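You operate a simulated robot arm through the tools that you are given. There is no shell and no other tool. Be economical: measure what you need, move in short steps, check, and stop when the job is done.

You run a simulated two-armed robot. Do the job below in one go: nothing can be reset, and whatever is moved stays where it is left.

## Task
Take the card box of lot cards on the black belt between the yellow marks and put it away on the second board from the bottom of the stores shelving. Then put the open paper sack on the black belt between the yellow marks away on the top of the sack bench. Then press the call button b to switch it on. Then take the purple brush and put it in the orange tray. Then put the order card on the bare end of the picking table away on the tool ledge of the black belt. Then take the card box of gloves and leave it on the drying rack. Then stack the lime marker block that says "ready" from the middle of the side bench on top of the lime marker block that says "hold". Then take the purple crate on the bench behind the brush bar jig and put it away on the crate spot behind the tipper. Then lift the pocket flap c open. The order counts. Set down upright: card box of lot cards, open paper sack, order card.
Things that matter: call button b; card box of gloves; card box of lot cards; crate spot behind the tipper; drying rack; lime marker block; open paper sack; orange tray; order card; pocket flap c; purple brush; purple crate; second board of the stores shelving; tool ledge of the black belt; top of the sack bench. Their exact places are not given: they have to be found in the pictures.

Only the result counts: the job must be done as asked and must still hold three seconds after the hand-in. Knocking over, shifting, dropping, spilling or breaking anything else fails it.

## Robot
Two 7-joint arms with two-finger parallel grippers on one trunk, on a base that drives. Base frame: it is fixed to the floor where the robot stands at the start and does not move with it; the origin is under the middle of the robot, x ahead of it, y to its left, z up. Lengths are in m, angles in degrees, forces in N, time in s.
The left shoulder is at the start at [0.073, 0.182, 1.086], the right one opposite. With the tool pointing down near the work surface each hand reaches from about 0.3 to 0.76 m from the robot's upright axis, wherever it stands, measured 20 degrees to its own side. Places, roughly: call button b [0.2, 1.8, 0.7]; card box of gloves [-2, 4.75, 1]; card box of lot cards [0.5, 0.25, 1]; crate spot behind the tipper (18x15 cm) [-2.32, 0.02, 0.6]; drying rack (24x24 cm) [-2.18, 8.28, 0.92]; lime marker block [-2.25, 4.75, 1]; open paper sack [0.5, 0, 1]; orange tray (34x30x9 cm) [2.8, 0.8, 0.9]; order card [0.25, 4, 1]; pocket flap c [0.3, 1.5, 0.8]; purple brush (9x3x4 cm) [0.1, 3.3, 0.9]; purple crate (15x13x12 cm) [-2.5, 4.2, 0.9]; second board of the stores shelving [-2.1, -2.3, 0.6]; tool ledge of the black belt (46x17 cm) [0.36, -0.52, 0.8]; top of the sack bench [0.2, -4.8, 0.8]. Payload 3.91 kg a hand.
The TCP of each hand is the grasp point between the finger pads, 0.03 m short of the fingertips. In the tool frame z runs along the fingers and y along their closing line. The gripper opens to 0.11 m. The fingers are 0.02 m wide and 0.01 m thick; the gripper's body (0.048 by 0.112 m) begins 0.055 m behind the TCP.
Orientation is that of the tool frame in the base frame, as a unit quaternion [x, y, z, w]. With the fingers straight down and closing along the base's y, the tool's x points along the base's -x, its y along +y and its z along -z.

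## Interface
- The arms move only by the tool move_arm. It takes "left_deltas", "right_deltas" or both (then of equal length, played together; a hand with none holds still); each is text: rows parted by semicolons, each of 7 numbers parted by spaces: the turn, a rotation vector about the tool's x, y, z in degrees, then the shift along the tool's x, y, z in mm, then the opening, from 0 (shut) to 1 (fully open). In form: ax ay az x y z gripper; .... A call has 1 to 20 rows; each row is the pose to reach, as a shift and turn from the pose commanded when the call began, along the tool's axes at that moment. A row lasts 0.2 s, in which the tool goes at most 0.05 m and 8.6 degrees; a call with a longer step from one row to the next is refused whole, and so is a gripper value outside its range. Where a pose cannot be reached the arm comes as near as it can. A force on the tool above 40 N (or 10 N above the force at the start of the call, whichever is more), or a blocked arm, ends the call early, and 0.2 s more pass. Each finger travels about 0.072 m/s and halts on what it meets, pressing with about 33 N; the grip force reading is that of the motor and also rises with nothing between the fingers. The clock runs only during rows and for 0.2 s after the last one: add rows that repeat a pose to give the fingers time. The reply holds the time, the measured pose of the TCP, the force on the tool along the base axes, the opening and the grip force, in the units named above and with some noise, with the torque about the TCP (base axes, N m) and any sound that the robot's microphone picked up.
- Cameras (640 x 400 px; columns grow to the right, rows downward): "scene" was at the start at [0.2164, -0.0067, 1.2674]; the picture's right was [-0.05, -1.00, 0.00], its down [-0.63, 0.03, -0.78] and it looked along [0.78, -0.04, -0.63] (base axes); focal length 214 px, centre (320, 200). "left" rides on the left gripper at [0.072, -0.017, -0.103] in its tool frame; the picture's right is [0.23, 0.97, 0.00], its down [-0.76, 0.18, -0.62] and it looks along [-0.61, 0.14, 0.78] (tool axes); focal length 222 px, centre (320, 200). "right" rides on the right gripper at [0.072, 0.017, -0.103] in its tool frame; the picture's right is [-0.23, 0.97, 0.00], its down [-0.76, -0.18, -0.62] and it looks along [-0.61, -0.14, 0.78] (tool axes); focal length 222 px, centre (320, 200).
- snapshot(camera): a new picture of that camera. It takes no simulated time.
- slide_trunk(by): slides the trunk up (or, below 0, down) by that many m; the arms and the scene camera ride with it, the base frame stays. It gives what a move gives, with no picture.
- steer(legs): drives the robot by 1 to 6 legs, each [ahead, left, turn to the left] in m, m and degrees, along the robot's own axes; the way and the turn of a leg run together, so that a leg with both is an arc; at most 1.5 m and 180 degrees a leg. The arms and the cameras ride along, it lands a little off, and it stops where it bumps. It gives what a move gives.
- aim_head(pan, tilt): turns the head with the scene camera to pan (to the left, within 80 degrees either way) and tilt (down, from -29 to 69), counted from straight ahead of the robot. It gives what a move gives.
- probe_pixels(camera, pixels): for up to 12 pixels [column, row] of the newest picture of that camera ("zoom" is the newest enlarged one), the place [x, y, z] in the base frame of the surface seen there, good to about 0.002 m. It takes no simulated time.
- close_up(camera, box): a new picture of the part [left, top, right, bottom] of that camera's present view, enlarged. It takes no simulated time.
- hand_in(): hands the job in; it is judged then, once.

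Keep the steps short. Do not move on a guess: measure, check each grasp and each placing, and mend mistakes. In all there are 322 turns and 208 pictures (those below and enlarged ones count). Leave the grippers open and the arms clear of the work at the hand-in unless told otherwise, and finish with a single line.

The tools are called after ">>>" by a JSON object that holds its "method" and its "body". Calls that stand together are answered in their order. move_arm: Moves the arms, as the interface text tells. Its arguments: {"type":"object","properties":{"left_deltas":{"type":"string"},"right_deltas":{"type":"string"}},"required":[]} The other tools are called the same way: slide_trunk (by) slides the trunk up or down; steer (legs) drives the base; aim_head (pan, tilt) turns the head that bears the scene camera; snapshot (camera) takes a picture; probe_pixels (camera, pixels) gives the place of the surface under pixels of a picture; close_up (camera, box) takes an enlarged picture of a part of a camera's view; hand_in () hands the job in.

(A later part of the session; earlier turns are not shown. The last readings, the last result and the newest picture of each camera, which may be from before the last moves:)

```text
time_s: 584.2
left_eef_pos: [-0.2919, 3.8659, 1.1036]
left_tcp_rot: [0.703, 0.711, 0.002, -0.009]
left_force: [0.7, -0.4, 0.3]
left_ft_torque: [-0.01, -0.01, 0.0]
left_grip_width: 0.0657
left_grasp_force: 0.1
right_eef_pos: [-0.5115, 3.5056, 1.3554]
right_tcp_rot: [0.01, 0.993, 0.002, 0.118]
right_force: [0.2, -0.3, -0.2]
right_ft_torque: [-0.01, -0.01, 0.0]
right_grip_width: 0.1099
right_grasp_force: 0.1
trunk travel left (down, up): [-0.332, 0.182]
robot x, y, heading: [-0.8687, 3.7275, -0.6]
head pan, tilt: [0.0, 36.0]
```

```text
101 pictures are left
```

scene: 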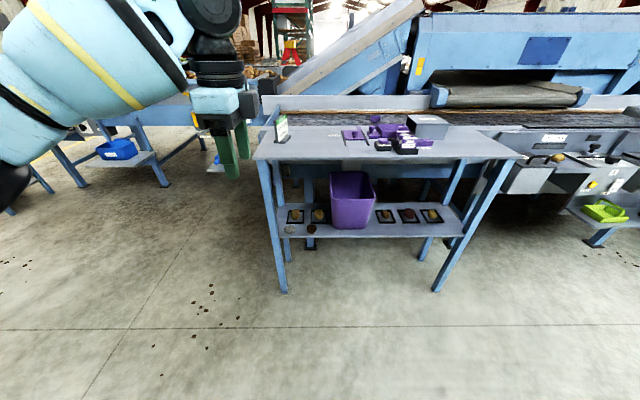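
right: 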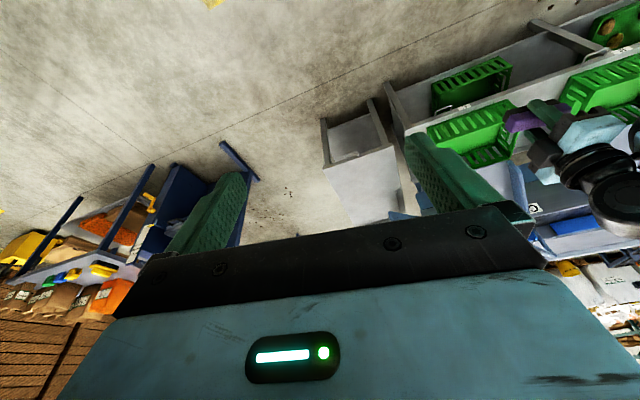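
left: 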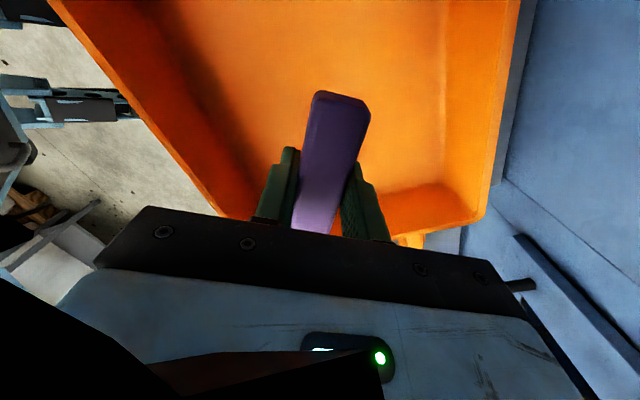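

>>> {"method": "close_up", "body": {"camera": "scene", "box": [245, 100, 345, 162]}}

>>> {"method": "probe_pixels", "body": {"camera": "zoom", "pixels": [[190, 150], [222, 130], [230, 170], [200, 220], [240, 235], [255, 220], [215, 100], [260, 110], [190, 250], [255, 190], [215, 260], [275, 240]]}}

```text
6.40 times, centred on (295, 131) of scene
```

zoom: 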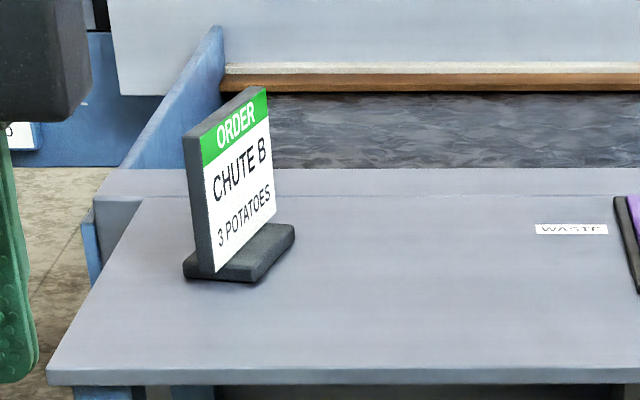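

```text
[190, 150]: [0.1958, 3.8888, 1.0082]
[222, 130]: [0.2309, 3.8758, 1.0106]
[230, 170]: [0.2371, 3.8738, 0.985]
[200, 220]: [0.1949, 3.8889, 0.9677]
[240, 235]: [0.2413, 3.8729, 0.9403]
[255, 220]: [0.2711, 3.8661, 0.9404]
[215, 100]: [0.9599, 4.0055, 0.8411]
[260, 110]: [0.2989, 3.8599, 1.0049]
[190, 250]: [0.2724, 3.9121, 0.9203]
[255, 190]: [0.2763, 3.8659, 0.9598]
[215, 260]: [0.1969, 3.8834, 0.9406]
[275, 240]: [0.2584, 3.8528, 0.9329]
```

The order card is a thin plate from (0.196,3.889) to (0.303,3.859), z 0.92–1.02. I'll yaw the hand −74° (tool) and tilt 45° to take its top edge, first here in the aisle.

>>> {"method": "slide_trunk", "body": {"by": 0.1}}

>>> {"method": "move_arm", "body": {"left_deltas": "0 0 -7.4 0 0 0 0.6; 0 0 -14.8 0 0 0 0.6; 0 0 -22.2 0 0 0 0.6; 0 0 -29.6 0 0 0 0.6; 0 0 -37 0 0 0 0.6; 0 0 -44.4 0 0 0 0.6; 0 0 -51.8 0 0 0 0.6; 0 0 -59.2 0 0 0 0.6; 0 0 -66.6 0 0 0 0.6; 0 0 -74 0 0 0 0.6; 0 0 -74 0 0 0 0.6"}}

>>> {"method": "move_arm", "body": {"left_deltas": "0 -7.5 0 0 0 0 0.6; 0 -15 0 0 0 0 0.6; 0 -22.5 0 0 0 0 0.6; 0 -30 0 0 0 0 0.6; 0 -37.5 0 0 0 0 0.6; 0 -45 0 0 0 0 0.6; 0 -45 0 0 0 0 0.6"}}

```text
time_s: 585.6
left_eef_pos: [-0.2917, 3.867, 1.2029]
left_tcp_rot: [0.704, 0.71, 0.001, -0.01]
left_force: [0.6, -0.3, 0.6]
left_ft_torque: [0.02, 0.04, -0.01]
left_grip_width: 0.066
left_grasp_force: 0.2
right_eef_pos: [-0.5555, 3.5037, 1.4861]
right_tcp_rot: [0.01, 0.986, 0.003, 0.168]
right_force: [-0.1, 0.5, -0.7]
right_ft_torque: [-0.01, 0.03, -0.04]
right_grip_width: 0.1101
right_grasp_force: 0.0
trunk travel left (down, up): [-0.432, 0.082]
robot x, y, heading: [-0.8657, 3.7273, -0.3]
head pan, tilt: [0.0, 36.0]
```

```text
time_s: 588.0
left_eef_pos: [-0.2923, 3.8666, 1.2033]
left_tcp_rot: [0.133, 0.991, 0.006, -0.007]
left_force: [0.0, -0.2, -1.0]
left_ft_torque: [0.01, 0.03, -0.02]
left_grip_width: 0.066
left_grasp_force: 0.1
right_eef_pos: [-0.5561, 3.5041, 1.4867]
right_tcp_rot: [0.009, 0.986, 0.003, 0.169]
right_force: [0.3, 0.2, 0.6]
right_ft_torque: [0.0, 0.01, -0.02]
right_grip_width: 0.1096
right_grasp_force: 0.0
trunk travel left (down, up): [-0.432, 0.082]
robot x, y, heading: [-0.8633, 3.7286, -0.6]
head pan, tilt: [0.0, 36.0]
```

```text
time_s: 589.6
left_eef_pos: [-0.2924, 3.8655, 1.2039]
left_tcp_rot: [0.127, 0.918, -0.046, 0.374]
left_force: [-0.4, -0.1, 0.5]
left_ft_torque: [0.0, 0.05, 0.02]
left_grip_width: 0.066
left_grasp_force: 0.1
right_eef_pos: [-0.5572, 3.5043, 1.4863]
right_tcp_rot: [0.01, 0.986, 0.004, 0.168]
right_force: [0.9, -0.2, -0.1]
right_ft_torque: [-0.01, -0.02, -0.01]
right_grip_width: 0.11
right_grasp_force: 0.1
trunk travel left (down, up): [-0.432, 0.082]
robot x, y, heading: [-0.8716, 3.7278, -0.7]
head pan, tilt: [0.0, 36.0]
```

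Now drive in 0.43 m ahead and 0.04 left; also bring the straying right hand down.

>>> {"method": "steer", "body": {"legs": [[0.43, 0.042, 0.6]]}}

>>> {"method": "move_arm", "body": {"left_deltas": "0 0 0 20 0 20 0.6; 0 0 0 45 0 45 0.6; 0 0 0 70 0 70 0.6; 0 0 0 90 0 90 0.6; 0 0 0 90 0 90 0.6", "right_deltas": "0 0 0 -20 0 40 1; 0 0 0 -40 0 80 1; 0 0 0 -40 0 120 1; 0 0 0 -40 0 160 1; 0 0 0 -40 0 200 1"}}

>>> {"method": "snapshot", "body": {"camera": "left"}}

>>> {"method": "snapshot", "body": {"camera": "scene"}}

```text
time_s: 592.2
left_eef_pos: [0.1345, 3.9144, 1.2044]
left_tcp_rot: [0.122, 0.918, -0.043, 0.374]
left_force: [-0.6, 0.4, 0.0]
left_ft_torque: [0.0, 0.01, -0.01]
left_grip_width: 0.0658
left_grasp_force: 0.1
right_eef_pos: [-0.1279, 3.5492, 1.4867]
right_tcp_rot: [0.004, 0.985, 0.005, 0.17]
right_force: [-0.6, 0.2, -0.4]
right_ft_torque: [0.0, 0.02, -0.01]
right_grip_width: 0.1102
right_grasp_force: 0.0
trunk travel left (down, up): [-0.432, 0.082]
robot x, y, heading: [-0.4398, 3.7653, -0.1]
head pan, tilt: [0.0, 36.0]
```

```text
time_s: 593.4
left_eef_pos: [0.133, 3.9156, 1.078]
left_tcp_rot: [0.122, 0.918, -0.043, 0.374]
left_force: [0.0, 0.6, -0.8]
left_ft_torque: [0.01, 0.01, -0.02]
left_grip_width: 0.0661
left_grasp_force: 0.0
right_eef_pos: [-0.021, 3.5485, 1.312]
right_tcp_rot: [0.003, 0.986, 0.005, 0.169]
right_force: [-0.1, 0.3, 0.6]
right_ft_torque: [0.0, -0.03, -0.02]
right_grip_width: 0.1103
right_grasp_force: 0.2
trunk travel left (down, up): [-0.432, 0.082]
robot x, y, heading: [-0.4359, 3.7696, 0.5]
head pan, tilt: [0.0, 36.0]
```

```text
99 pictures are left
```

left: 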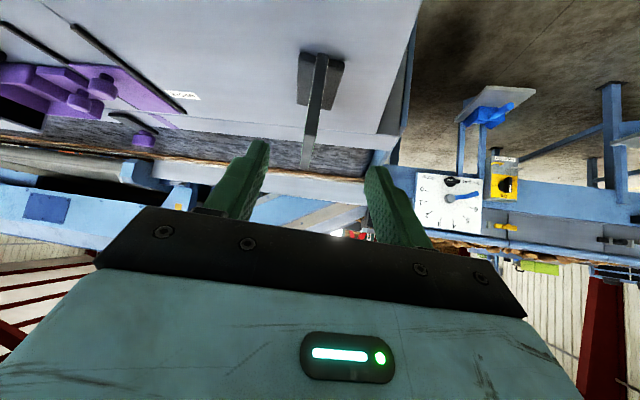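

```text
98 pictures are left
```

scene: 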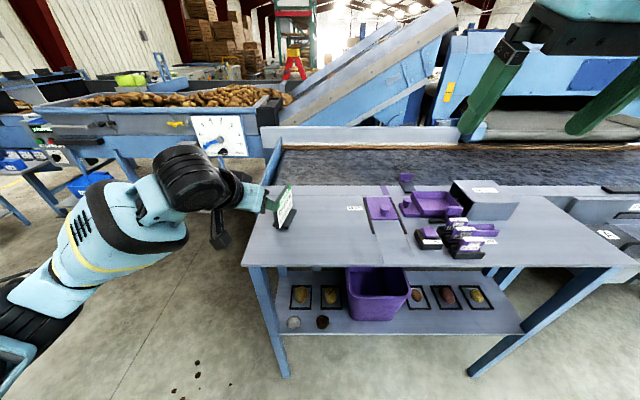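

>>> {"method": "probe_pixels", "body": {"camera": "left", "pixels": [[318, 62], [316, 90], [312, 120], [309, 150], [308, 165], [326, 70], [303, 80]]}}

>>> {"method": "close_up", "body": {"camera": "scene", "box": [230, 160, 330, 250]}}

```text
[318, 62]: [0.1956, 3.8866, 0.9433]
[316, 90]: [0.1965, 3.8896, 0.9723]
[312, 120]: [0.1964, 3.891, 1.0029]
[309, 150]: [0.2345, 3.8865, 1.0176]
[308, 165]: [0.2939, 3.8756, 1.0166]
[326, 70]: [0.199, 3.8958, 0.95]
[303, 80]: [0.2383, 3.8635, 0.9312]
```

```text
4.44 times, centred on (280, 205) of scene
```

zoom: 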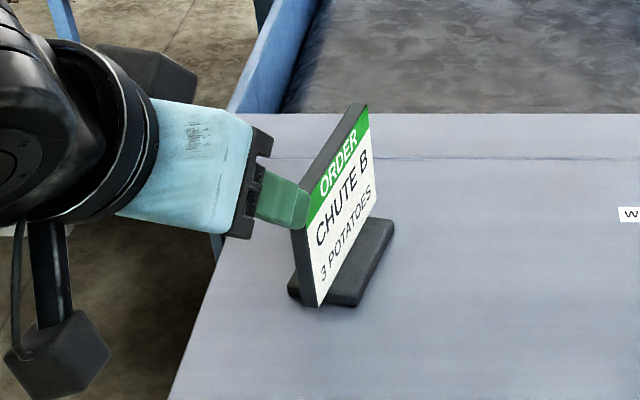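

Plate centre-line measured; card top z=1.017. Move −9 mm sideways and advance 140 mm, then close.

>>> {"method": "move_arm", "body": {"left_deltas": "0 0 0 -7 -9 10 0.6; 0 0 0 -7 -9 45 0.6; 0 0 0 -7 -9 80 0.6; 0 0 0 -7 -9 110 0.6; 0 0 0 -7 -9 110 0.6"}}

>>> {"method": "snapshot", "body": {"camera": "left"}}

```text
time_s: 594.6
left_eef_pos: [0.209, 3.8863, 1.0016]
left_tcp_rot: [0.122, 0.918, -0.044, 0.374]
left_force: [-0.7, -0.1, 0.2]
left_ft_torque: [0.01, -0.04, 0.0]
left_grip_width: 0.0662
left_grasp_force: 0.1
right_eef_pos: [-0.0224, 3.5494, 1.3123]
right_tcp_rot: [0.004, 0.985, 0.005, 0.17]
right_force: [0.3, -0.7, -0.7]
right_ft_torque: [0.03, 0.01, -0.05]
right_grip_width: 0.11
right_grasp_force: 0.2
trunk travel left (down, up): [-0.432, 0.082]
robot x, y, heading: [-0.4351, 3.767, -0.1]
head pan, tilt: [0.0, 36.0]
```

```text
96 pictures are left
```

left: 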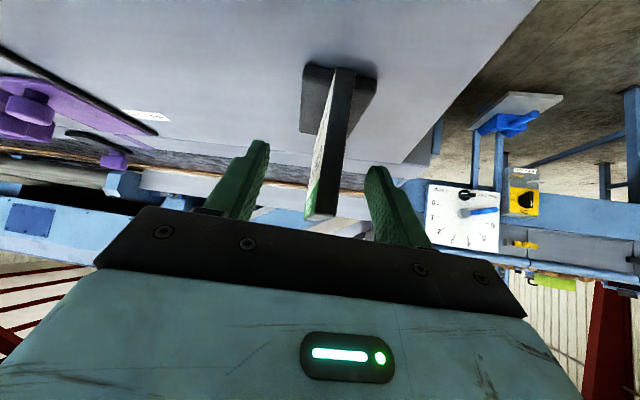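

The plate is between the fingers. Advance 30 mm and close.

>>> {"method": "move_arm", "body": {"left_deltas": "0 0 0 0 0 15 0.6; 0 0 0 0 0 30 0.6; 0 0 0 0 0 30 0.4; 0 0 0 0 0 30 0.2; 0 0 0 0 0 30 0; 0 0 0 0 0 30 0; 0 0 0 0 0 30 0"}}

>>> {"method": "move_arm", "body": {"left_deltas": "0 0 0 -14 0 -14 0; 0 0 0 -42 0 -42 0; 0 0 0 -70 0 -70 0; 0 0 0 -70 0 -70 0"}}

>>> {"method": "snapshot", "body": {"camera": "scene"}}

```text
time_s: 596.2
left_eef_pos: [0.229, 3.879, 0.9818]
left_tcp_rot: [0.122, 0.918, -0.044, 0.374]
left_force: [1.2, -0.9, 0.8]
left_ft_torque: [-0.06, 0.01, -0.03]
left_grip_width: 0.0115
left_grasp_force: 32.9
right_eef_pos: [-0.0223, 3.5487, 1.3119]
right_tcp_rot: [0.005, 0.985, 0.005, 0.17]
right_force: [0.4, 0.1, -0.8]
right_ft_torque: [-0.02, -0.02, -0.02]
right_grip_width: 0.1102
right_grasp_force: 0.0
trunk travel left (down, up): [-0.432, 0.082]
robot x, y, heading: [-0.4347, 3.7702, -0.2]
head pan, tilt: [0.0, 36.0]
```

```text
time_s: 597.2
left_eef_pos: [0.2314, 3.8782, 1.08]
left_tcp_rot: [0.122, 0.919, -0.044, 0.373]
left_force: [-0.6, 1.3, 0.2]
left_ft_torque: [-0.02, 0.04, -0.01]
left_grip_width: 0.0112
left_grasp_force: 33.3
right_eef_pos: [-0.0221, 3.5481, 1.3121]
right_tcp_rot: [0.004, 0.986, 0.003, 0.169]
right_force: [0.4, -0.9, 1.2]
right_ft_torque: [0.01, -0.04, -0.01]
right_grip_width: 0.11
right_grasp_force: 0.1
trunk travel left (down, up): [-0.432, 0.082]
robot x, y, heading: [-0.4337, 3.7674, 0.2]
head pan, tilt: [0.0, 36.0]
```

```text
95 pictures are left
```

scene: 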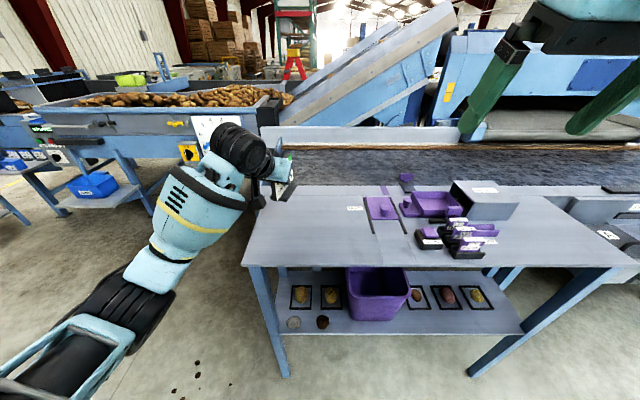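

Card held. Drive to the belt's tool ledge and look.

>>> {"method": "steer", "body": {"legs": [[-0.45, 0, 0], [0, 0, -90], [1.4, 0, 0], [1.4, 0, 0], [1.4, 0, 0]]}}

```text
time_s: 623.3
left_eef_pos: [-0.5281, -1.0541, 1.0814]
left_tcp_rot: [0.715, 0.589, -0.286, 0.244]
left_force: [-0.3, 1.3, -0.8]
left_ft_torque: [0.05, 0.02, -0.02]
left_grip_width: 0.0116
left_grasp_force: 33.2
right_eef_pos: [-0.8758, -0.825, 1.3113]
right_tcp_rot: [0.674, 0.719, -0.112, 0.127]
right_force: [0.0, 0.3, 1.3]
right_ft_torque: [0.01, 0.0, 0.02]
right_grip_width: 0.1101
right_grasp_force: 0.0
trunk travel left (down, up): [-0.432, 0.082]
robot x, y, heading: [-0.6818, -0.3933, -85.9]
head pan, tilt: [0.0, 36.0]
```

>>> {"method": "steer", "body": {"legs": [[0, -0.25, 0], [0, 0, 86]]}}

>>> {"method": "snapshot", "body": {"camera": "scene"}}

>>> {"method": "close_up", "body": {"camera": "scene", "box": [240, 60, 480, 220]}}

```text
time_s: 629.7
left_eef_pos: [-0.2637, -0.3035, 1.0799]
left_tcp_rot: [0.121, 0.918, -0.043, 0.375]
left_force: [-0.3, -0.4, -1.6]
left_ft_torque: [0.01, 0.02, -0.01]
left_grip_width: 0.0117
left_grasp_force: 32.5
right_eef_pos: [-0.5159, -0.6344, 1.3125]
right_tcp_rot: [0.003, 0.986, 0.005, 0.169]
right_force: [0.5, -0.3, 0.7]
right_ft_torque: [0.04, 0.0, 0.0]
right_grip_width: 0.11
right_grasp_force: 0.1
trunk travel left (down, up): [-0.432, 0.082]
robot x, y, heading: [-0.9264, -0.4139, 0.2]
head pan, tilt: [0.0, 36.0]
```

```text
94 pictures are left
```

scene: 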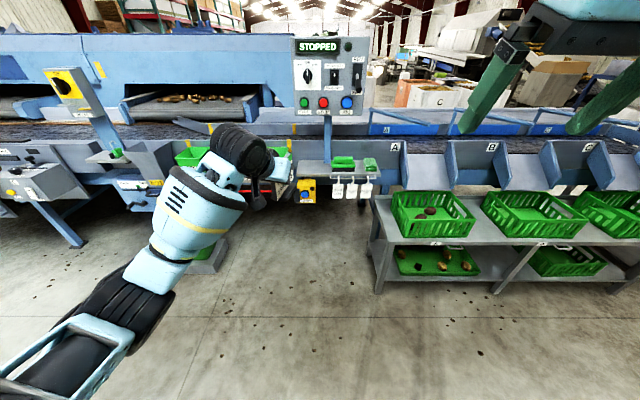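

```text
2.50 times, centred on (360, 140) of scene
```

zoom: 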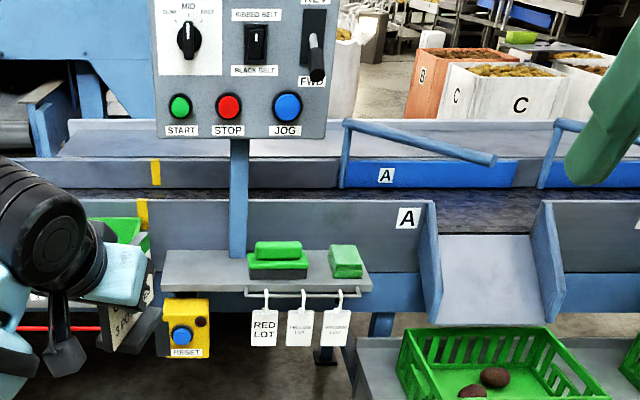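

The tool ledge is at zoom (165–370, 250–290), free at its left end. Measuring.

>>> {"method": "probe_pixels", "body": {"camera": "zoom", "pixels": [[167, 284], [175, 253], [230, 253], [200, 270], [240, 284], [236, 262], [248, 275], [255, 245], [200, 295], [165, 110], [150, 135], [185, 340]]}}

```text
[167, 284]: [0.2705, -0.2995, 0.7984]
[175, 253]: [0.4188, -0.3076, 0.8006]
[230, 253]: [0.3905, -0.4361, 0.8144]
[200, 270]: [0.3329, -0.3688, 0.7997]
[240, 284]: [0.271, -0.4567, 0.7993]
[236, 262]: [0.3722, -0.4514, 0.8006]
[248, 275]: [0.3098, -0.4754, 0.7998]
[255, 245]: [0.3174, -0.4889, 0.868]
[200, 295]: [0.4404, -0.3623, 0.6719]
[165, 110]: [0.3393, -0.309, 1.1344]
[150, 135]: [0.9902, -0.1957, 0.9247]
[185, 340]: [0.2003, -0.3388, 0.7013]
```

Ledge z=0.80, free spot around (0.335,-0.365). The control panel hangs above z=1.11, so I'll lower the hand first, then drive in.

>>> {"method": "move_arm", "body": {"left_deltas": "0 0 0 25 0 25 0; 0 0 0 50 0 50 0; 0 0 0 75 0 75 0; 0 0 0 92 0 92 0; 0 0 0 92 0 92 0"}}

>>> {"method": "steer", "body": {"legs": [[0.3, -0.055, 0]]}}

>>> {"method": "snapshot", "body": {"camera": "scene"}}

```text
time_s: 630.9
left_eef_pos: [-0.2664, -0.3034, 0.9488]
left_tcp_rot: [0.121, 0.919, -0.043, 0.374]
left_force: [-0.3, -0.1, -0.5]
left_ft_torque: [0.0, 0.0, -0.03]
left_grip_width: 0.0115
left_grasp_force: 32.7
right_eef_pos: [-0.5168, -0.6347, 1.3123]
right_tcp_rot: [0.003, 0.985, 0.005, 0.17]
right_force: [-1.1, 0.3, -0.9]
right_ft_torque: [0.02, 0.0, -0.01]
right_grip_width: 0.1099
right_grasp_force: 0.1
trunk travel left (down, up): [-0.432, 0.082]
robot x, y, heading: [-0.9345, -0.4142, 0.1]
head pan, tilt: [0.0, 36.0]
```

```text
time_s: 633.0
left_eef_pos: [0.0293, -0.3591, 0.9503]
left_tcp_rot: [0.121, 0.919, -0.044, 0.373]
left_force: [-0.2, -0.5, -1.7]
left_ft_torque: [0.0, -0.03, -0.01]
left_grip_width: 0.0112
left_grasp_force: 32.6
right_eef_pos: [-0.2212, -0.6909, 1.3136]
right_tcp_rot: [0.004, 0.986, 0.005, 0.169]
right_force: [-0.2, -0.2, 0.0]
right_ft_torque: [-0.01, 0.04, 0.02]
right_grip_width: 0.1099
right_grasp_force: 0.1
trunk travel left (down, up): [-0.432, 0.082]
robot x, y, heading: [-0.6368, -0.4673, -0.1]
head pan, tilt: [0.0, 36.0]
```

```text
92 pictures are left
```

scene: 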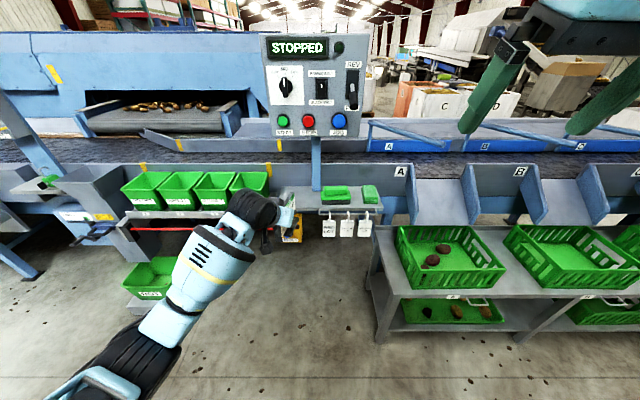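

>>> {"method": "probe_pixels", "body": {"camera": "scene", "pixels": [[402, 288], [380, 230], [395, 375], [295, 235], [320, 205]]}}

>>> {"method": "close_up", "body": {"camera": "scene", "box": [230, 150, 400, 256]}}

```text
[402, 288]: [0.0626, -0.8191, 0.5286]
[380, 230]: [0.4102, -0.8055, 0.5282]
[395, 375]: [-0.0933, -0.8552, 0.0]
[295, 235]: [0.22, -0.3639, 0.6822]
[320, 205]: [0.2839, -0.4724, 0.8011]
```

```text
3.76 times, centred on (315, 203) of scene
```

zoom: 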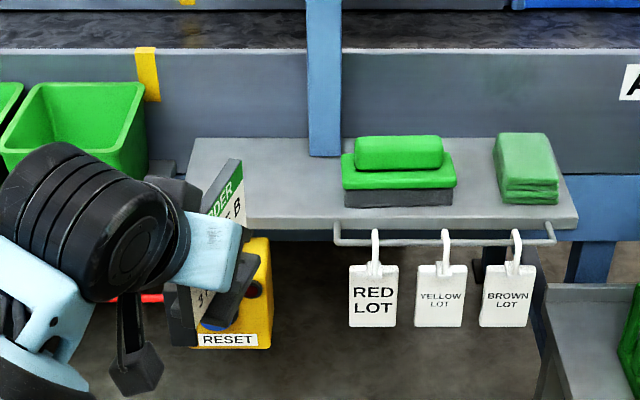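

Path clear. Drive the last 0.285 m.

>>> {"method": "steer", "body": {"legs": [[0.285, 0, 0]]}}

>>> {"method": "close_up", "body": {"camera": "scene", "box": [180, 120, 440, 320]}}

```text
time_s: 634.9
left_eef_pos: [0.3091, -0.3578, 0.9488]
left_tcp_rot: [0.121, 0.919, -0.043, 0.374]
left_force: [-0.4, 1.1, -0.8]
left_ft_torque: [-0.03, 0.03, 0.02]
left_grip_width: 0.0113
left_grasp_force: 32.8
right_eef_pos: [0.0579, -0.6899, 1.3121]
right_tcp_rot: [0.004, 0.985, 0.004, 0.17]
right_force: [0.3, 0.0, 0.0]
right_ft_torque: [0.03, 0.0, 0.0]
right_grip_width: 0.1101
right_grasp_force: 0.1
trunk travel left (down, up): [-0.432, 0.082]
robot x, y, heading: [-0.3554, -0.4706, 0.2]
head pan, tilt: [0.0, 36.0]
```

```text
2.00 times, centred on (310, 220) of scene
```

zoom: 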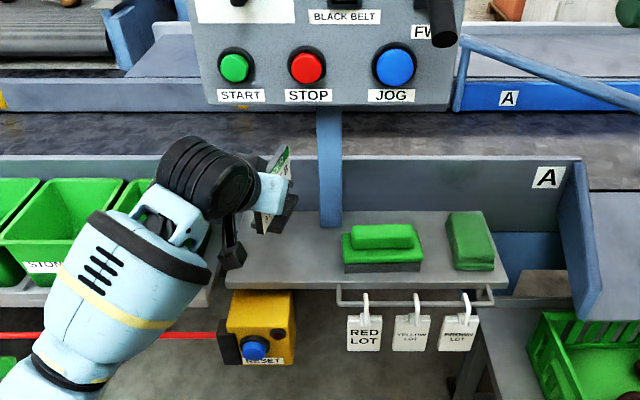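

>>> {"method": "probe_pixels", "body": {"camera": "zoom", "pixels": [[270, 232], [290, 205], [285, 150], [262, 225], [295, 195], [232, 262], [228, 240], [280, 215]]}}

>>> {"method": "snapshot", "body": {"camera": "left"}}

```text
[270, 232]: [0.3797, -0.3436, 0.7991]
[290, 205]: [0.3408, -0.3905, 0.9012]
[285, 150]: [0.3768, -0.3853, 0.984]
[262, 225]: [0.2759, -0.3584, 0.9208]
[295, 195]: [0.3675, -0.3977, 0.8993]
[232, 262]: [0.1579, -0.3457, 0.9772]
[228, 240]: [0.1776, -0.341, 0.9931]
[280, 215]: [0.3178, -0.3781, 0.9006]
```

```text
89 pictures are left
```

left: 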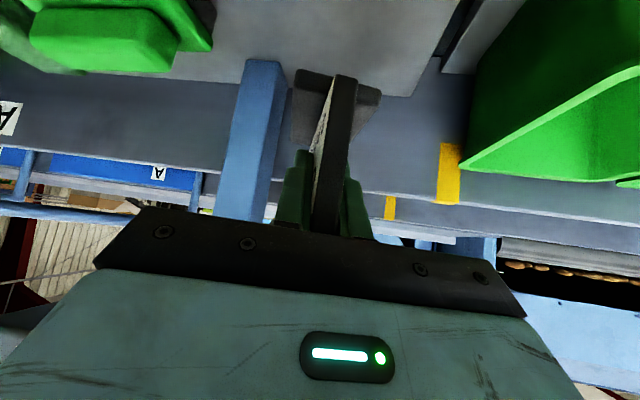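

Lower 70 mm, then fine steps.

>>> {"method": "move_arm", "body": {"left_deltas": "0 0 0 20 0 20 0; 0 0 0 40 0 40 0; 0 0 0 50 0 50 0; 0 0 0 50 0 50 0"}}

>>> {"method": "move_arm", "body": {"left_deltas": "0 0 0 2 0 2 0; 0 0 0 4 0 4 0; 0 0 0 5 0 5 0; 0 0 0 5 0 5 0"}}

>>> {"method": "close_up", "body": {"camera": "scene", "box": [260, 170, 380, 270]}}

```text
time_s: 635.9
left_eef_pos: [0.3071, -0.3588, 0.8793]
left_tcp_rot: [0.122, 0.918, -0.044, 0.374]
left_force: [1.0, 0.8, 0.0]
left_ft_torque: [0.02, 0.01, -0.01]
left_grip_width: 0.0118
left_grasp_force: 33.4
right_eef_pos: [0.0581, -0.6886, 1.3122]
right_tcp_rot: [0.005, 0.986, 0.004, 0.169]
right_force: [-0.2, 1.0, -0.6]
right_ft_torque: [-0.02, -0.01, 0.02]
right_grip_width: 0.1098
right_grasp_force: 0.1
trunk travel left (down, up): [-0.432, 0.082]
robot x, y, heading: [-0.3525, -0.4724, -0.1]
head pan, tilt: [0.0, 36.0]
```

```text
time_s: 636.9
left_eef_pos: [0.3078, -0.3579, 0.8724]
left_tcp_rot: [0.122, 0.918, -0.043, 0.374]
left_force: [-0.9, -0.4, -0.3]
left_ft_torque: [-0.01, 0.06, 0.03]
left_grip_width: 0.0115
left_grasp_force: 33.2
right_eef_pos: [0.0578, -0.6901, 1.3119]
right_tcp_rot: [0.004, 0.986, 0.004, 0.169]
right_force: [0.7, -1.1, 0.6]
right_ft_torque: [0.02, 0.0, 0.0]
right_grip_width: 0.1099
right_grasp_force: 0.2
trunk travel left (down, up): [-0.432, 0.082]
robot x, y, heading: [-0.356, -0.4699, -0.0]
head pan, tilt: [0.0, 36.0]
```

```text
4.00 times, centred on (320, 220) of scene
```

zoom: 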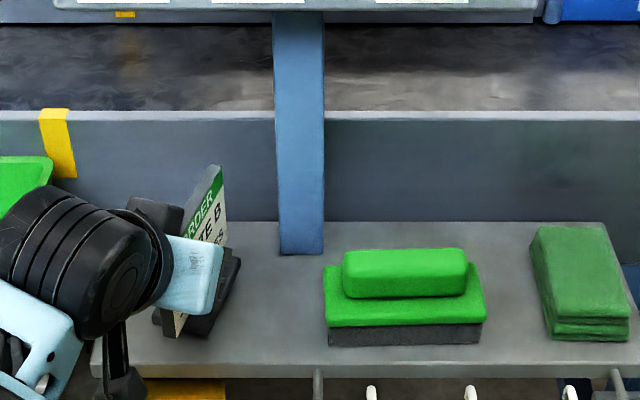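

Shift 15 mm further in, then settle down to contact.

>>> {"method": "move_arm", "body": {"left_deltas": "0 0 0 -5 0 5 0; 0 0 0 -10 0 10 0; 0 0 0 -7 0 13 0; 0 0 0 -4.5 0 15.5 0; 0 0 0 -3.5 0 16.5 0; 0 0 0 -3.5 0 16.5 0"}}

```text
time_s: 638.3
left_eef_pos: [0.3208, -0.3603, 0.8619]
left_tcp_rot: [0.121, 0.919, -0.043, 0.374]
left_force: [0.2, 0.2, -1.7]
left_ft_torque: [-0.04, 0.02, -0.01]
left_grip_width: 0.0116
left_grasp_force: 33.0
right_eef_pos: [0.06, -0.6896, 1.3118]
right_tcp_rot: [0.005, 0.986, 0.004, 0.17]
right_force: [0.0, 0.3, -0.4]
right_ft_torque: [0.01, -0.02, 0.02]
right_grip_width: 0.1099
right_grasp_force: 0.1
trunk travel left (down, up): [-0.432, 0.082]
robot x, y, heading: [-0.3575, -0.4669, -0.1]
head pan, tilt: [0.0, 36.0]
```

>>> {"method": "move_arm", "body": {"left_deltas": "0 0 0 0.7 0 0.7 0; 0 0 0 1.4 0 1.4 0; 0 0 0 2.1 0 2.1 0; 0 0 0 2.1 0 2.1 0"}}

```text
time_s: 639.3
left_eef_pos: [0.3206, -0.3607, 0.8607]
left_tcp_rot: [0.122, 0.918, -0.043, 0.375]
left_force: [1.5, 0.8, 5.3]
left_ft_torque: [-0.1, 0.06, 0.0]
left_grip_width: 0.0117
left_grasp_force: 32.1
right_eef_pos: [0.0571, -0.6906, 1.3127]
right_tcp_rot: [0.004, 0.986, 0.004, 0.169]
right_force: [0.0, 0.3, -0.7]
right_ft_torque: [0.01, 0.0, 0.02]
right_grip_width: 0.1104
right_grasp_force: 0.0
trunk travel left (down, up): [-0.432, 0.082]
robot x, y, heading: [-0.3601, -0.468, -0.0]
head pan, tilt: [0.0, 36.0]
```

Contact (5 N). Open gently and back off along the fingers.

>>> {"method": "move_arm", "body": {"left_deltas": "0 0 0 0 0 0 0.15; 0 0 0 0 0 0 0.3; 0 0 0 0 0 0 0.5; 0 0 0 0 0 0 0.5; 0 0 0 0 0 -30 0.5; 0 0 0 0 0 -70 0.5; 0 0 0 0 0 -110 0.5; 0 0 0 0 0 -110 0.5"}}

>>> {"method": "steer", "body": {"legs": [[-0.35, 0, 0]]}}

>>> {"method": "close_up", "body": {"camera": "scene", "box": [220, 130, 420, 255]}}

```text
time_s: 641.1
left_eef_pos: [0.247, -0.3406, 0.9379]
left_tcp_rot: [0.122, 0.919, -0.044, 0.373]
left_force: [0.1, 0.0, -0.2]
left_ft_torque: [-0.01, -0.01, -0.02]
left_grip_width: 0.0548
left_grasp_force: 0.0
right_eef_pos: [0.0583, -0.6882, 1.3122]
right_tcp_rot: [0.005, 0.985, 0.005, 0.17]
right_force: [0.0, 0.3, -0.3]
right_ft_torque: [-0.01, -0.05, -0.01]
right_grip_width: 0.1102
right_grasp_force: 0.0
trunk travel left (down, up): [-0.432, 0.082]
robot x, y, heading: [-0.3556, -0.4677, 0.1]
head pan, tilt: [0.0, 36.0]
```

```text
time_s: 643.4
left_eef_pos: [-0.1017, -0.3408, 0.9382]
left_tcp_rot: [0.12, 0.918, -0.043, 0.374]
left_force: [-0.6, -0.3, 0.1]
left_ft_torque: [0.01, 0.02, -0.02]
left_grip_width: 0.0549
left_grasp_force: 0.0
right_eef_pos: [-0.2894, -0.6891, 1.3126]
right_tcp_rot: [0.002, 0.985, 0.004, 0.17]
right_force: [0.1, -0.9, -0.4]
right_ft_torque: [0.05, -0.02, 0.01]
right_grip_width: 0.1098
right_grasp_force: 0.2
trunk travel left (down, up): [-0.432, 0.082]
robot x, y, heading: [-0.7021, -0.4684, 0.3]
head pan, tilt: [0.0, 36.0]
```

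```text
3.20 times, centred on (320, 192) of scene
```

zoom: 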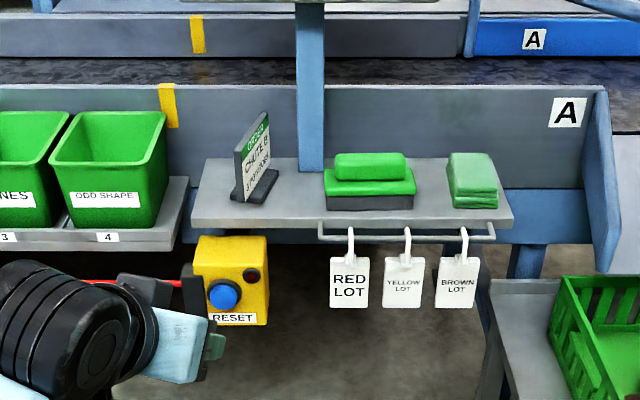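

The order card stands on the ledge. Now retract the left hand, straighten it, and drive to the side bench.

>>> {"method": "move_arm", "body": {"left_deltas": "0 0 0 0 0 -35 0.5; 0 0 0 0 0 -70 0.7; 0 0 0 0 0 -105 0.9; 0 0 0 0 0 -138 1; 0 7.5 0 0 0 -138 1; 0 15 0 0 0 -138 1; 0 22.5 0 0 0 -138 1; 0 30 0 0 0 -138 1; 0 37.5 0 0 0 -138 1; 0 45 0 0 0 -138 1; 0 45 0 0 0 -138 1"}}

>>> {"method": "steer", "body": {"legs": [[-0.3, 0, 0], [0, 0, 90], [1.4, 0, 0], [1.4, 0, 0], [1.4, 0, 0]]}}

```text
time_s: 645.8
left_eef_pos: [-0.1946, -0.3172, 1.0369]
left_tcp_rot: [0.127, 0.992, 0.006, -0.007]
left_force: [0.1, 0.6, -0.5]
left_ft_torque: [0.0, -0.01, -0.02]
left_grip_width: 0.1103
left_grasp_force: 0.1
right_eef_pos: [-0.2902, -0.6892, 1.3117]
right_tcp_rot: [0.003, 0.985, 0.005, 0.17]
right_force: [0.2, 0.0, 0.2]
right_ft_torque: [0.04, 0.02, 0.0]
right_grip_width: 0.1098
right_grasp_force: 0.0
trunk travel left (down, up): [-0.432, 0.082]
robot x, y, heading: [-0.7031, -0.4703, 0.0]
head pan, tilt: [0.0, 36.0]
```

```text
time_s: 671.2
left_eef_pos: [-1.2214, 4.2047, 1.0381]
left_tcp_rot: [-0.623, 0.782, 0.001, -0.009]
left_force: [0.4, 0.3, 0.2]
left_ft_torque: [0.04, 0.04, 0.02]
left_grip_width: 0.1101
left_grasp_force: 0.1
right_eef_pos: [-0.8469, 4.1225, 1.3119]
right_tcp_rot: [0.705, -0.689, -0.124, -0.115]
right_force: [-0.1, 0.0, 0.7]
right_ft_torque: [0.0, 0.01, 0.04]
right_grip_width: 0.11
right_grasp_force: 0.1
trunk travel left (down, up): [-0.432, 0.082]
robot x, y, heading: [-1.0531, 3.6963, 91.9]
head pan, tilt: [0.0, 36.0]
```

>>> {"method": "steer", "body": {"legs": [[1.0, -0.05, 0], [0, 0, 88]]}}

>>> {"method": "snapshot", "body": {"camera": "scene"}}

```text
time_s: 680.2
left_eef_pos: [-1.5528, 4.535, 1.0376]
left_tcp_rot: [0.993, -0.116, 0.006, 0.006]
left_force: [-0.2, 1.1, 0.1]
left_ft_torque: [0.0, -0.01, -0.04]
left_grip_width: 0.11
left_grasp_force: 0.1
right_eef_pos: [-1.4674, 4.909, 1.3121]
right_tcp_rot: [0.986, 0.008, -0.169, 0.006]
right_force: [-0.5, -0.6, -0.2]
right_ft_torque: [-0.01, 0.0, -0.02]
right_grip_width: 0.11
right_grasp_force: 0.0
trunk travel left (down, up): [-0.432, 0.082]
robot x, y, heading: [-1.0454, 4.6958, -178.5]
head pan, tilt: [0.0, 36.0]
```

```text
86 pictures are left
```

scene: 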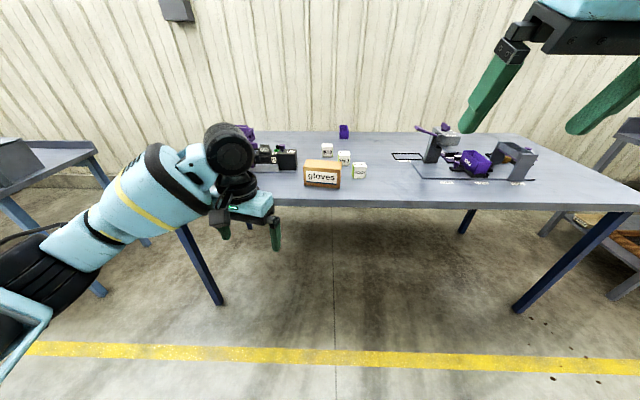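

The gloves box (322,172) and marker blocks are on the bench. Enlarging.

>>> {"method": "close_up", "body": {"camera": "scene", "box": [240, 115, 400, 215]}}

>>> {"method": "probe_pixels", "body": {"camera": "zoom", "pixels": [[260, 200], [395, 205], [270, 285], [390, 285], [280, 175], [395, 180], [330, 185], [350, 140], [415, 170], [480, 225], [340, 170], [420, 260]]}}

```text
4.00 times, centred on (320, 165) of scene
```

zoom: 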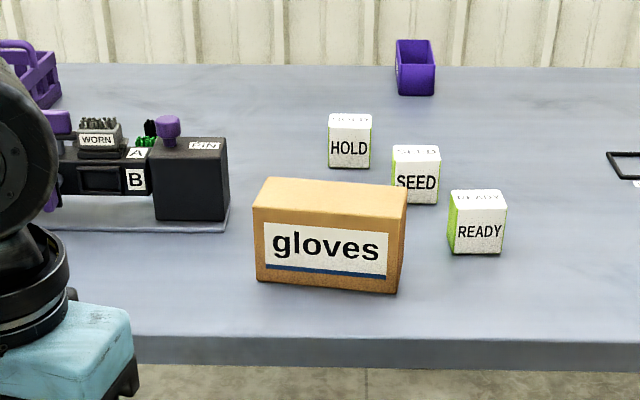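

```text
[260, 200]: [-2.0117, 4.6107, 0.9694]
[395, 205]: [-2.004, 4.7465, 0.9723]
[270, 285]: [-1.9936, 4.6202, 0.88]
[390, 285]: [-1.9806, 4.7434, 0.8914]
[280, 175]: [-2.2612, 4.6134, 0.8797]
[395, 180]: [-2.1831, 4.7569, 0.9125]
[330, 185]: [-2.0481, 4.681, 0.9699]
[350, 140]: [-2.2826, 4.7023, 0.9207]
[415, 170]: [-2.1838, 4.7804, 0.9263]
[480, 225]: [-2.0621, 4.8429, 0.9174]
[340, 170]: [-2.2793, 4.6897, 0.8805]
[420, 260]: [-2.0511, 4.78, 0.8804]
```

Bench z=0.88; gloves box about 0.15×0.065×0.09, centred near (-2.03,4.68). Drive in, and yaw the hand to close across its depth.

>>> {"method": "steer", "body": {"legs": [[0.41, -0.11, -1.5]]}}

>>> {"method": "move_arm", "body": {"left_deltas": "0 0 8.1 0 0 -10 1; 0 0 16.2 0 0 -20 1; 0 0 24.3 0 0 -30 1; 0 0 32.4 0 0 -30 1; 0 0 40.5 0 0 -30 1; 0 0 48.6 0 0 -30 1; 0 0 56.7 0 0 -30 1; 0 0 64.8 0 0 -30 1; 0 0 72.9 0 0 -30 1; 0 0 81 0 0 -30 1; 0 0 81 0 0 -30 1"}}

>>> {"method": "snapshot", "body": {"camera": "left"}}

>>> {"method": "snapshot", "body": {"camera": "scene"}}

```text
time_s: 682.8
left_eef_pos: [-1.9674, 4.6544, 1.0363]
left_tcp_rot: [0.991, -0.13, 0.006, 0.006]
left_force: [-0.5, 0.2, 0.3]
left_ft_torque: [0.02, 0.01, -0.02]
left_grip_width: 0.1099
left_grasp_force: 0.1
right_eef_pos: [-1.8712, 5.0258, 1.3132]
right_tcp_rot: [0.986, -0.005, -0.169, 0.005]
right_force: [0.2, 0.4, 1.3]
right_ft_torque: [0.02, 0.0, -0.03]
right_grip_width: 0.1101
right_grasp_force: 0.1
trunk travel left (down, up): [-0.432, 0.082]
robot x, y, heading: [-1.4586, 4.8044, 180.0]
head pan, tilt: [0.0, 36.0]
```

```text
time_s: 685.2
left_eef_pos: [-1.9676, 4.6544, 1.0675]
left_tcp_rot: [-0.668, 0.744, -0.008, -0.001]
left_force: [0.0, 0.3, 0.2]
left_ft_torque: [0.01, 0.01, 0.02]
left_grip_width: 0.1102
left_grasp_force: 0.1
right_eef_pos: [-1.8704, 5.026, 1.3127]
right_tcp_rot: [0.986, -0.005, -0.168, 0.004]
right_force: [-0.6, 0.5, -0.3]
right_ft_torque: [0.05, 0.01, -0.01]
right_grip_width: 0.11
right_grasp_force: 0.1
trunk travel left (down, up): [-0.432, 0.082]
robot x, y, heading: [-1.4561, 4.8013, 179.8]
head pan, tilt: [0.0, 36.0]
```

```text
84 pictures are left
```

left: 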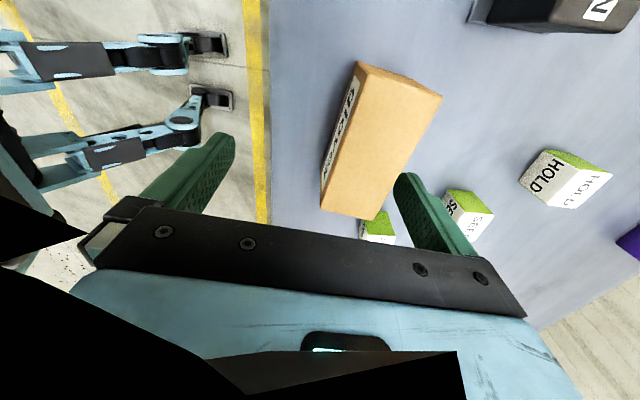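

```text
83 pictures are left
```

scene: 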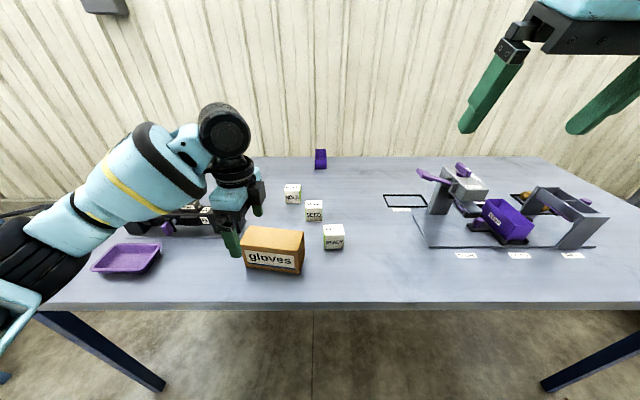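

>>> {"method": "probe_pixels", "body": {"camera": "left", "pixels": [[364, 72], [435, 97], [375, 212], [330, 208], [345, 140], [400, 150], [370, 140]]}}

>>> {"method": "close_up", "body": {"camera": "scene", "box": [220, 170, 360, 280]}}

```text
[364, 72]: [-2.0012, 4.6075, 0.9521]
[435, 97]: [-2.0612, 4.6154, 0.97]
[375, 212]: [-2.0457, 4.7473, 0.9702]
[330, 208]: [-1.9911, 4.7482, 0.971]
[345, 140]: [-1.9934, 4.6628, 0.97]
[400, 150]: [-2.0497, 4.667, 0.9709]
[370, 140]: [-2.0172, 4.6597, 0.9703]
```

```text
3.64 times, centred on (290, 225) of scene
```

zoom: 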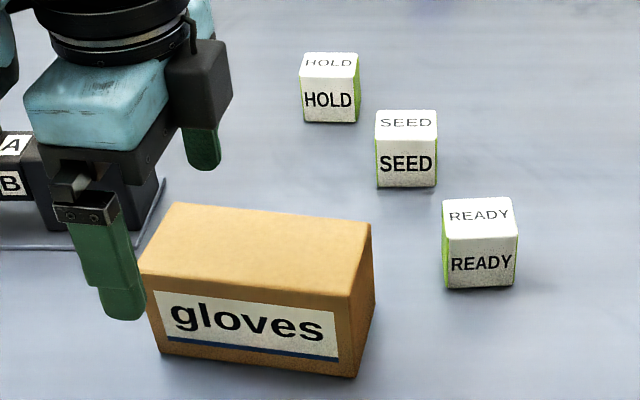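

Box centre (-2.022,4.681), hand yaw already matches. Move over it and descend.

>>> {"method": "move_arm", "body": {"left_deltas": "0 0 0 -10 30 0 1; 0 0 0 -21 57 0 1; 0 0 0 -21 57 0 1; 0 0 0 -21 57 35 1; 0 0 0 -21 57 60 1; 0 0 0 -21 57 60 1"}}

>>> {"method": "snapshot", "body": {"camera": "left"}}

```text
time_s: 686.6
left_eef_pos: [-2.0228, 4.6795, 1.005]
left_tcp_rot: [-0.669, 0.743, -0.009, -0.001]
left_force: [1.0, 0.0, -0.1]
left_ft_torque: [0.02, 0.03, 0.0]
left_grip_width: 0.1099
left_grasp_force: 0.1
right_eef_pos: [-1.8708, 5.0257, 1.3116]
right_tcp_rot: [0.986, -0.005, -0.169, 0.004]
right_force: [-0.9, 0.5, -0.1]
right_ft_torque: [0.0, -0.02, -0.01]
right_grip_width: 0.11
right_grasp_force: 0.2
trunk travel left (down, up): [-0.432, 0.082]
robot x, y, heading: [-1.4573, 4.8038, 179.9]
head pan, tilt: [0.0, 36.0]
```

```text
81 pictures are left
```

left: 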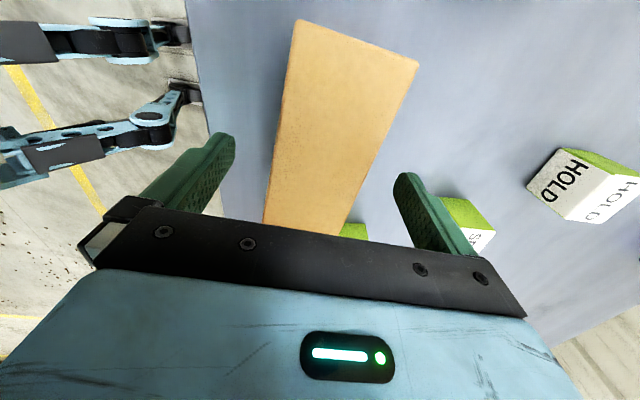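

Box lies between the fingers. Lower 62 mm, close, lift.

>>> {"method": "move_arm", "body": {"left_deltas": "0 0 0 0 0 30 1; 0 0 0 0 0 62 1; 0 0 0 0 0 62 1; 0 0 0 0 0 62 0.7; 0 0 0 0 0 62 0.5; 0 0 0 0 0 62 0.4; 0 0 0 0 0 62 0.4; 0 0 0 0 0 20 0.4; 0 0 0 0 0 -30 0.4; 0 0 0 0 0 -80 0.4; 0 0 0 0 0 -120 0.4; 0 0 0 0 0 -120 0.4"}}

>>> {"method": "snapshot", "body": {"camera": "scene"}}

```text
time_s: 689.2
left_eef_pos: [-2.0256, 4.6806, 1.1237]
left_tcp_rot: [-0.669, 0.743, -0.01, 0.0]
left_force: [-0.1, -0.1, -2.4]
left_ft_torque: [-0.03, -0.03, -0.01]
left_grip_width: 0.0706
left_grasp_force: 33.3
right_eef_pos: [-1.8703, 5.0268, 1.3124]
right_tcp_rot: [0.986, -0.005, -0.169, 0.005]
right_force: [0.4, 0.4, 0.4]
right_ft_torque: [0.04, 0.02, 0.02]
right_grip_width: 0.1102
right_grasp_force: 0.0
trunk travel left (down, up): [-0.432, 0.082]
robot x, y, heading: [-1.4599, 4.8068, 179.7]
head pan, tilt: [0.0, 36.0]
```

```text
80 pictures are left
```

scene: 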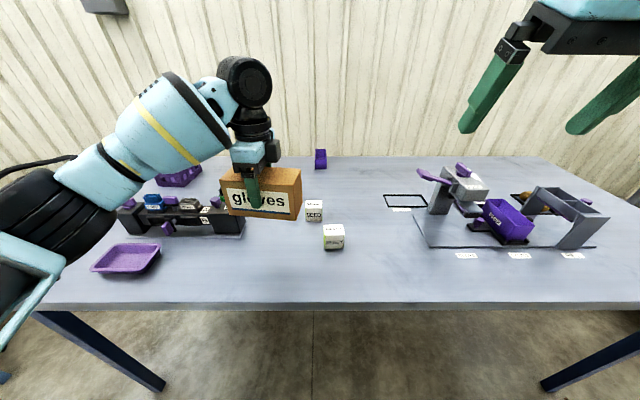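

Box held. Drive toward the drying rack and look.

>>> {"method": "steer", "body": {"legs": [[-0.5, 0, 0], [0, 0, -90], [1.3, 0, 0], [1.0, 0, 0], [0, 0, 40]]}}

>>> {"method": "snapshot", "body": {"camera": "scene"}}

```text
time_s: 708.8
left_eef_pos: [-1.418, 7.4692, 1.1245]
left_tcp_rot: [-0.291, 0.957, -0.007, -0.005]
left_force: [-0.4, 0.2, -3.0]
left_ft_torque: [0.02, 0.02, -0.02]
left_grip_width: 0.0703
left_grasp_force: 32.8
right_eef_pos: [-1.0547, 7.5717, 1.3121]
right_tcp_rot: [0.891, -0.422, -0.155, -0.068]
right_force: [-0.1, 0.2, 1.1]
right_ft_torque: [-0.01, 0.02, 0.0]
right_grip_width: 0.1101
right_grasp_force: 0.0
trunk travel left (down, up): [-0.432, 0.082]
robot x, y, heading: [-0.9603, 7.113, 129.6]
head pan, tilt: [0.0, 36.0]
```

```text
79 pictures are left
```

scene: 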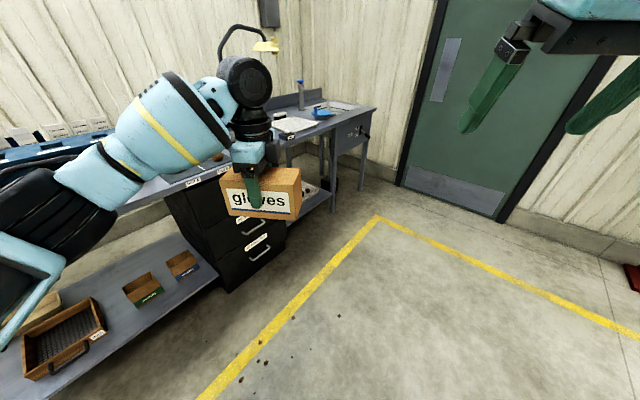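

>>> {"method": "close_up", "body": {"camera": "scene", "box": [190, 60, 400, 190]}}

>>> {"method": "probe_pixels", "body": {"camera": "scene", "pixels": [[345, 106], [330, 104], [320, 112], [290, 124], [365, 112], [322, 127], [220, 160], [195, 178], [370, 110]]}}

```text
3.05 times, centred on (295, 125) of scene
```

zoom: 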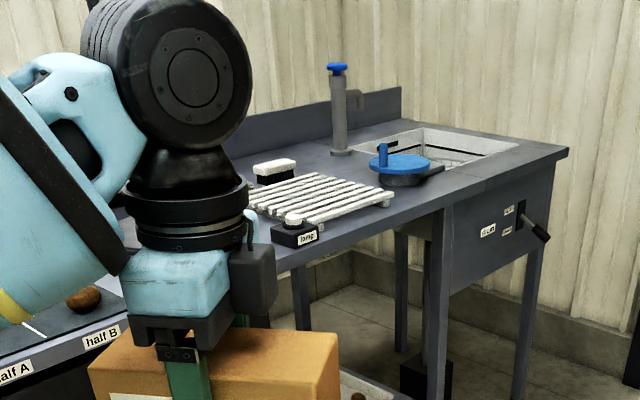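

```text
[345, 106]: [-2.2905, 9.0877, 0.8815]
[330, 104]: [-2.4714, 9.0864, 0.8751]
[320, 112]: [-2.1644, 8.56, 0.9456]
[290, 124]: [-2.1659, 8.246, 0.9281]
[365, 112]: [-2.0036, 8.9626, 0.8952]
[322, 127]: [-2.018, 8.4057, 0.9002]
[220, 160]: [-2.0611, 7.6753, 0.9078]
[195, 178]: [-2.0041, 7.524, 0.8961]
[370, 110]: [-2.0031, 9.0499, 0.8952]
```

The white slatted drying rack is near (-2.18,8.28), z≈0.93. Move to face it.

>>> {"method": "steer", "body": {"legs": [[0, 0, 50.4], [0, -1.27, 0], [0.25, 0, 0]]}}

>>> {"method": "snapshot", "body": {"camera": "scene"}}

```text
time_s: 723.6
left_eef_pos: [-1.7897, 8.2256, 1.125]
left_tcp_rot: [-0.672, 0.741, -0.009, -0.001]
left_force: [0.3, 0.0, -2.8]
left_ft_torque: [0.02, -0.01, 0.0]
left_grip_width: 0.07
left_grasp_force: 33.1
right_eef_pos: [-1.6364, 8.5718, 1.3128]
right_tcp_rot: [0.985, -0.001, -0.17, 0.005]
right_force: [0.3, 1.0, -0.2]
right_ft_torque: [0.04, 0.02, 0.01]
right_grip_width: 0.1098
right_grasp_force: 0.0
trunk travel left (down, up): [-0.432, 0.082]
robot x, y, heading: [-1.22, 8.3559, -179.7]
head pan, tilt: [0.0, 36.0]
```

```text
77 pictures are left
```

scene: 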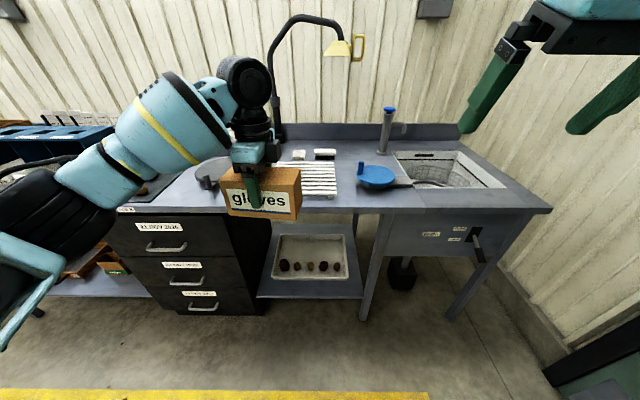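

>>> {"method": "close_up", "body": {"camera": "scene", "box": [180, 100, 420, 230]}}

>>> {"method": "probe_pixels", "body": {"camera": "scene", "pixels": [[335, 165], [334, 193], [310, 165], [306, 192], [320, 180], [300, 155], [325, 152], [208, 180], [340, 48], [275, 85], [320, 205], [365, 180]]}}

```text
2.67 times, centred on (300, 165) of scene
```

zoom: 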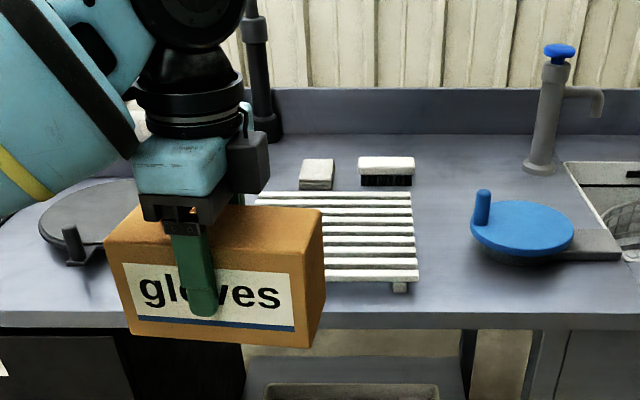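

```text
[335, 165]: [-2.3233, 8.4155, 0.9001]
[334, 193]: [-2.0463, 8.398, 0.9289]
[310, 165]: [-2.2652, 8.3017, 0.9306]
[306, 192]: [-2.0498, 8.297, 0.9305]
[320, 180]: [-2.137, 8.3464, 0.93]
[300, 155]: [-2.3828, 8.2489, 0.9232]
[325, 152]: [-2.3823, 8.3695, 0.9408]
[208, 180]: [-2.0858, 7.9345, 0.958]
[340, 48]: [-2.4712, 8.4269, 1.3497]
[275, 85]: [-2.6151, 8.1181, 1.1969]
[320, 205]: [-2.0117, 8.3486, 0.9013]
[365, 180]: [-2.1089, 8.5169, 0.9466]
```

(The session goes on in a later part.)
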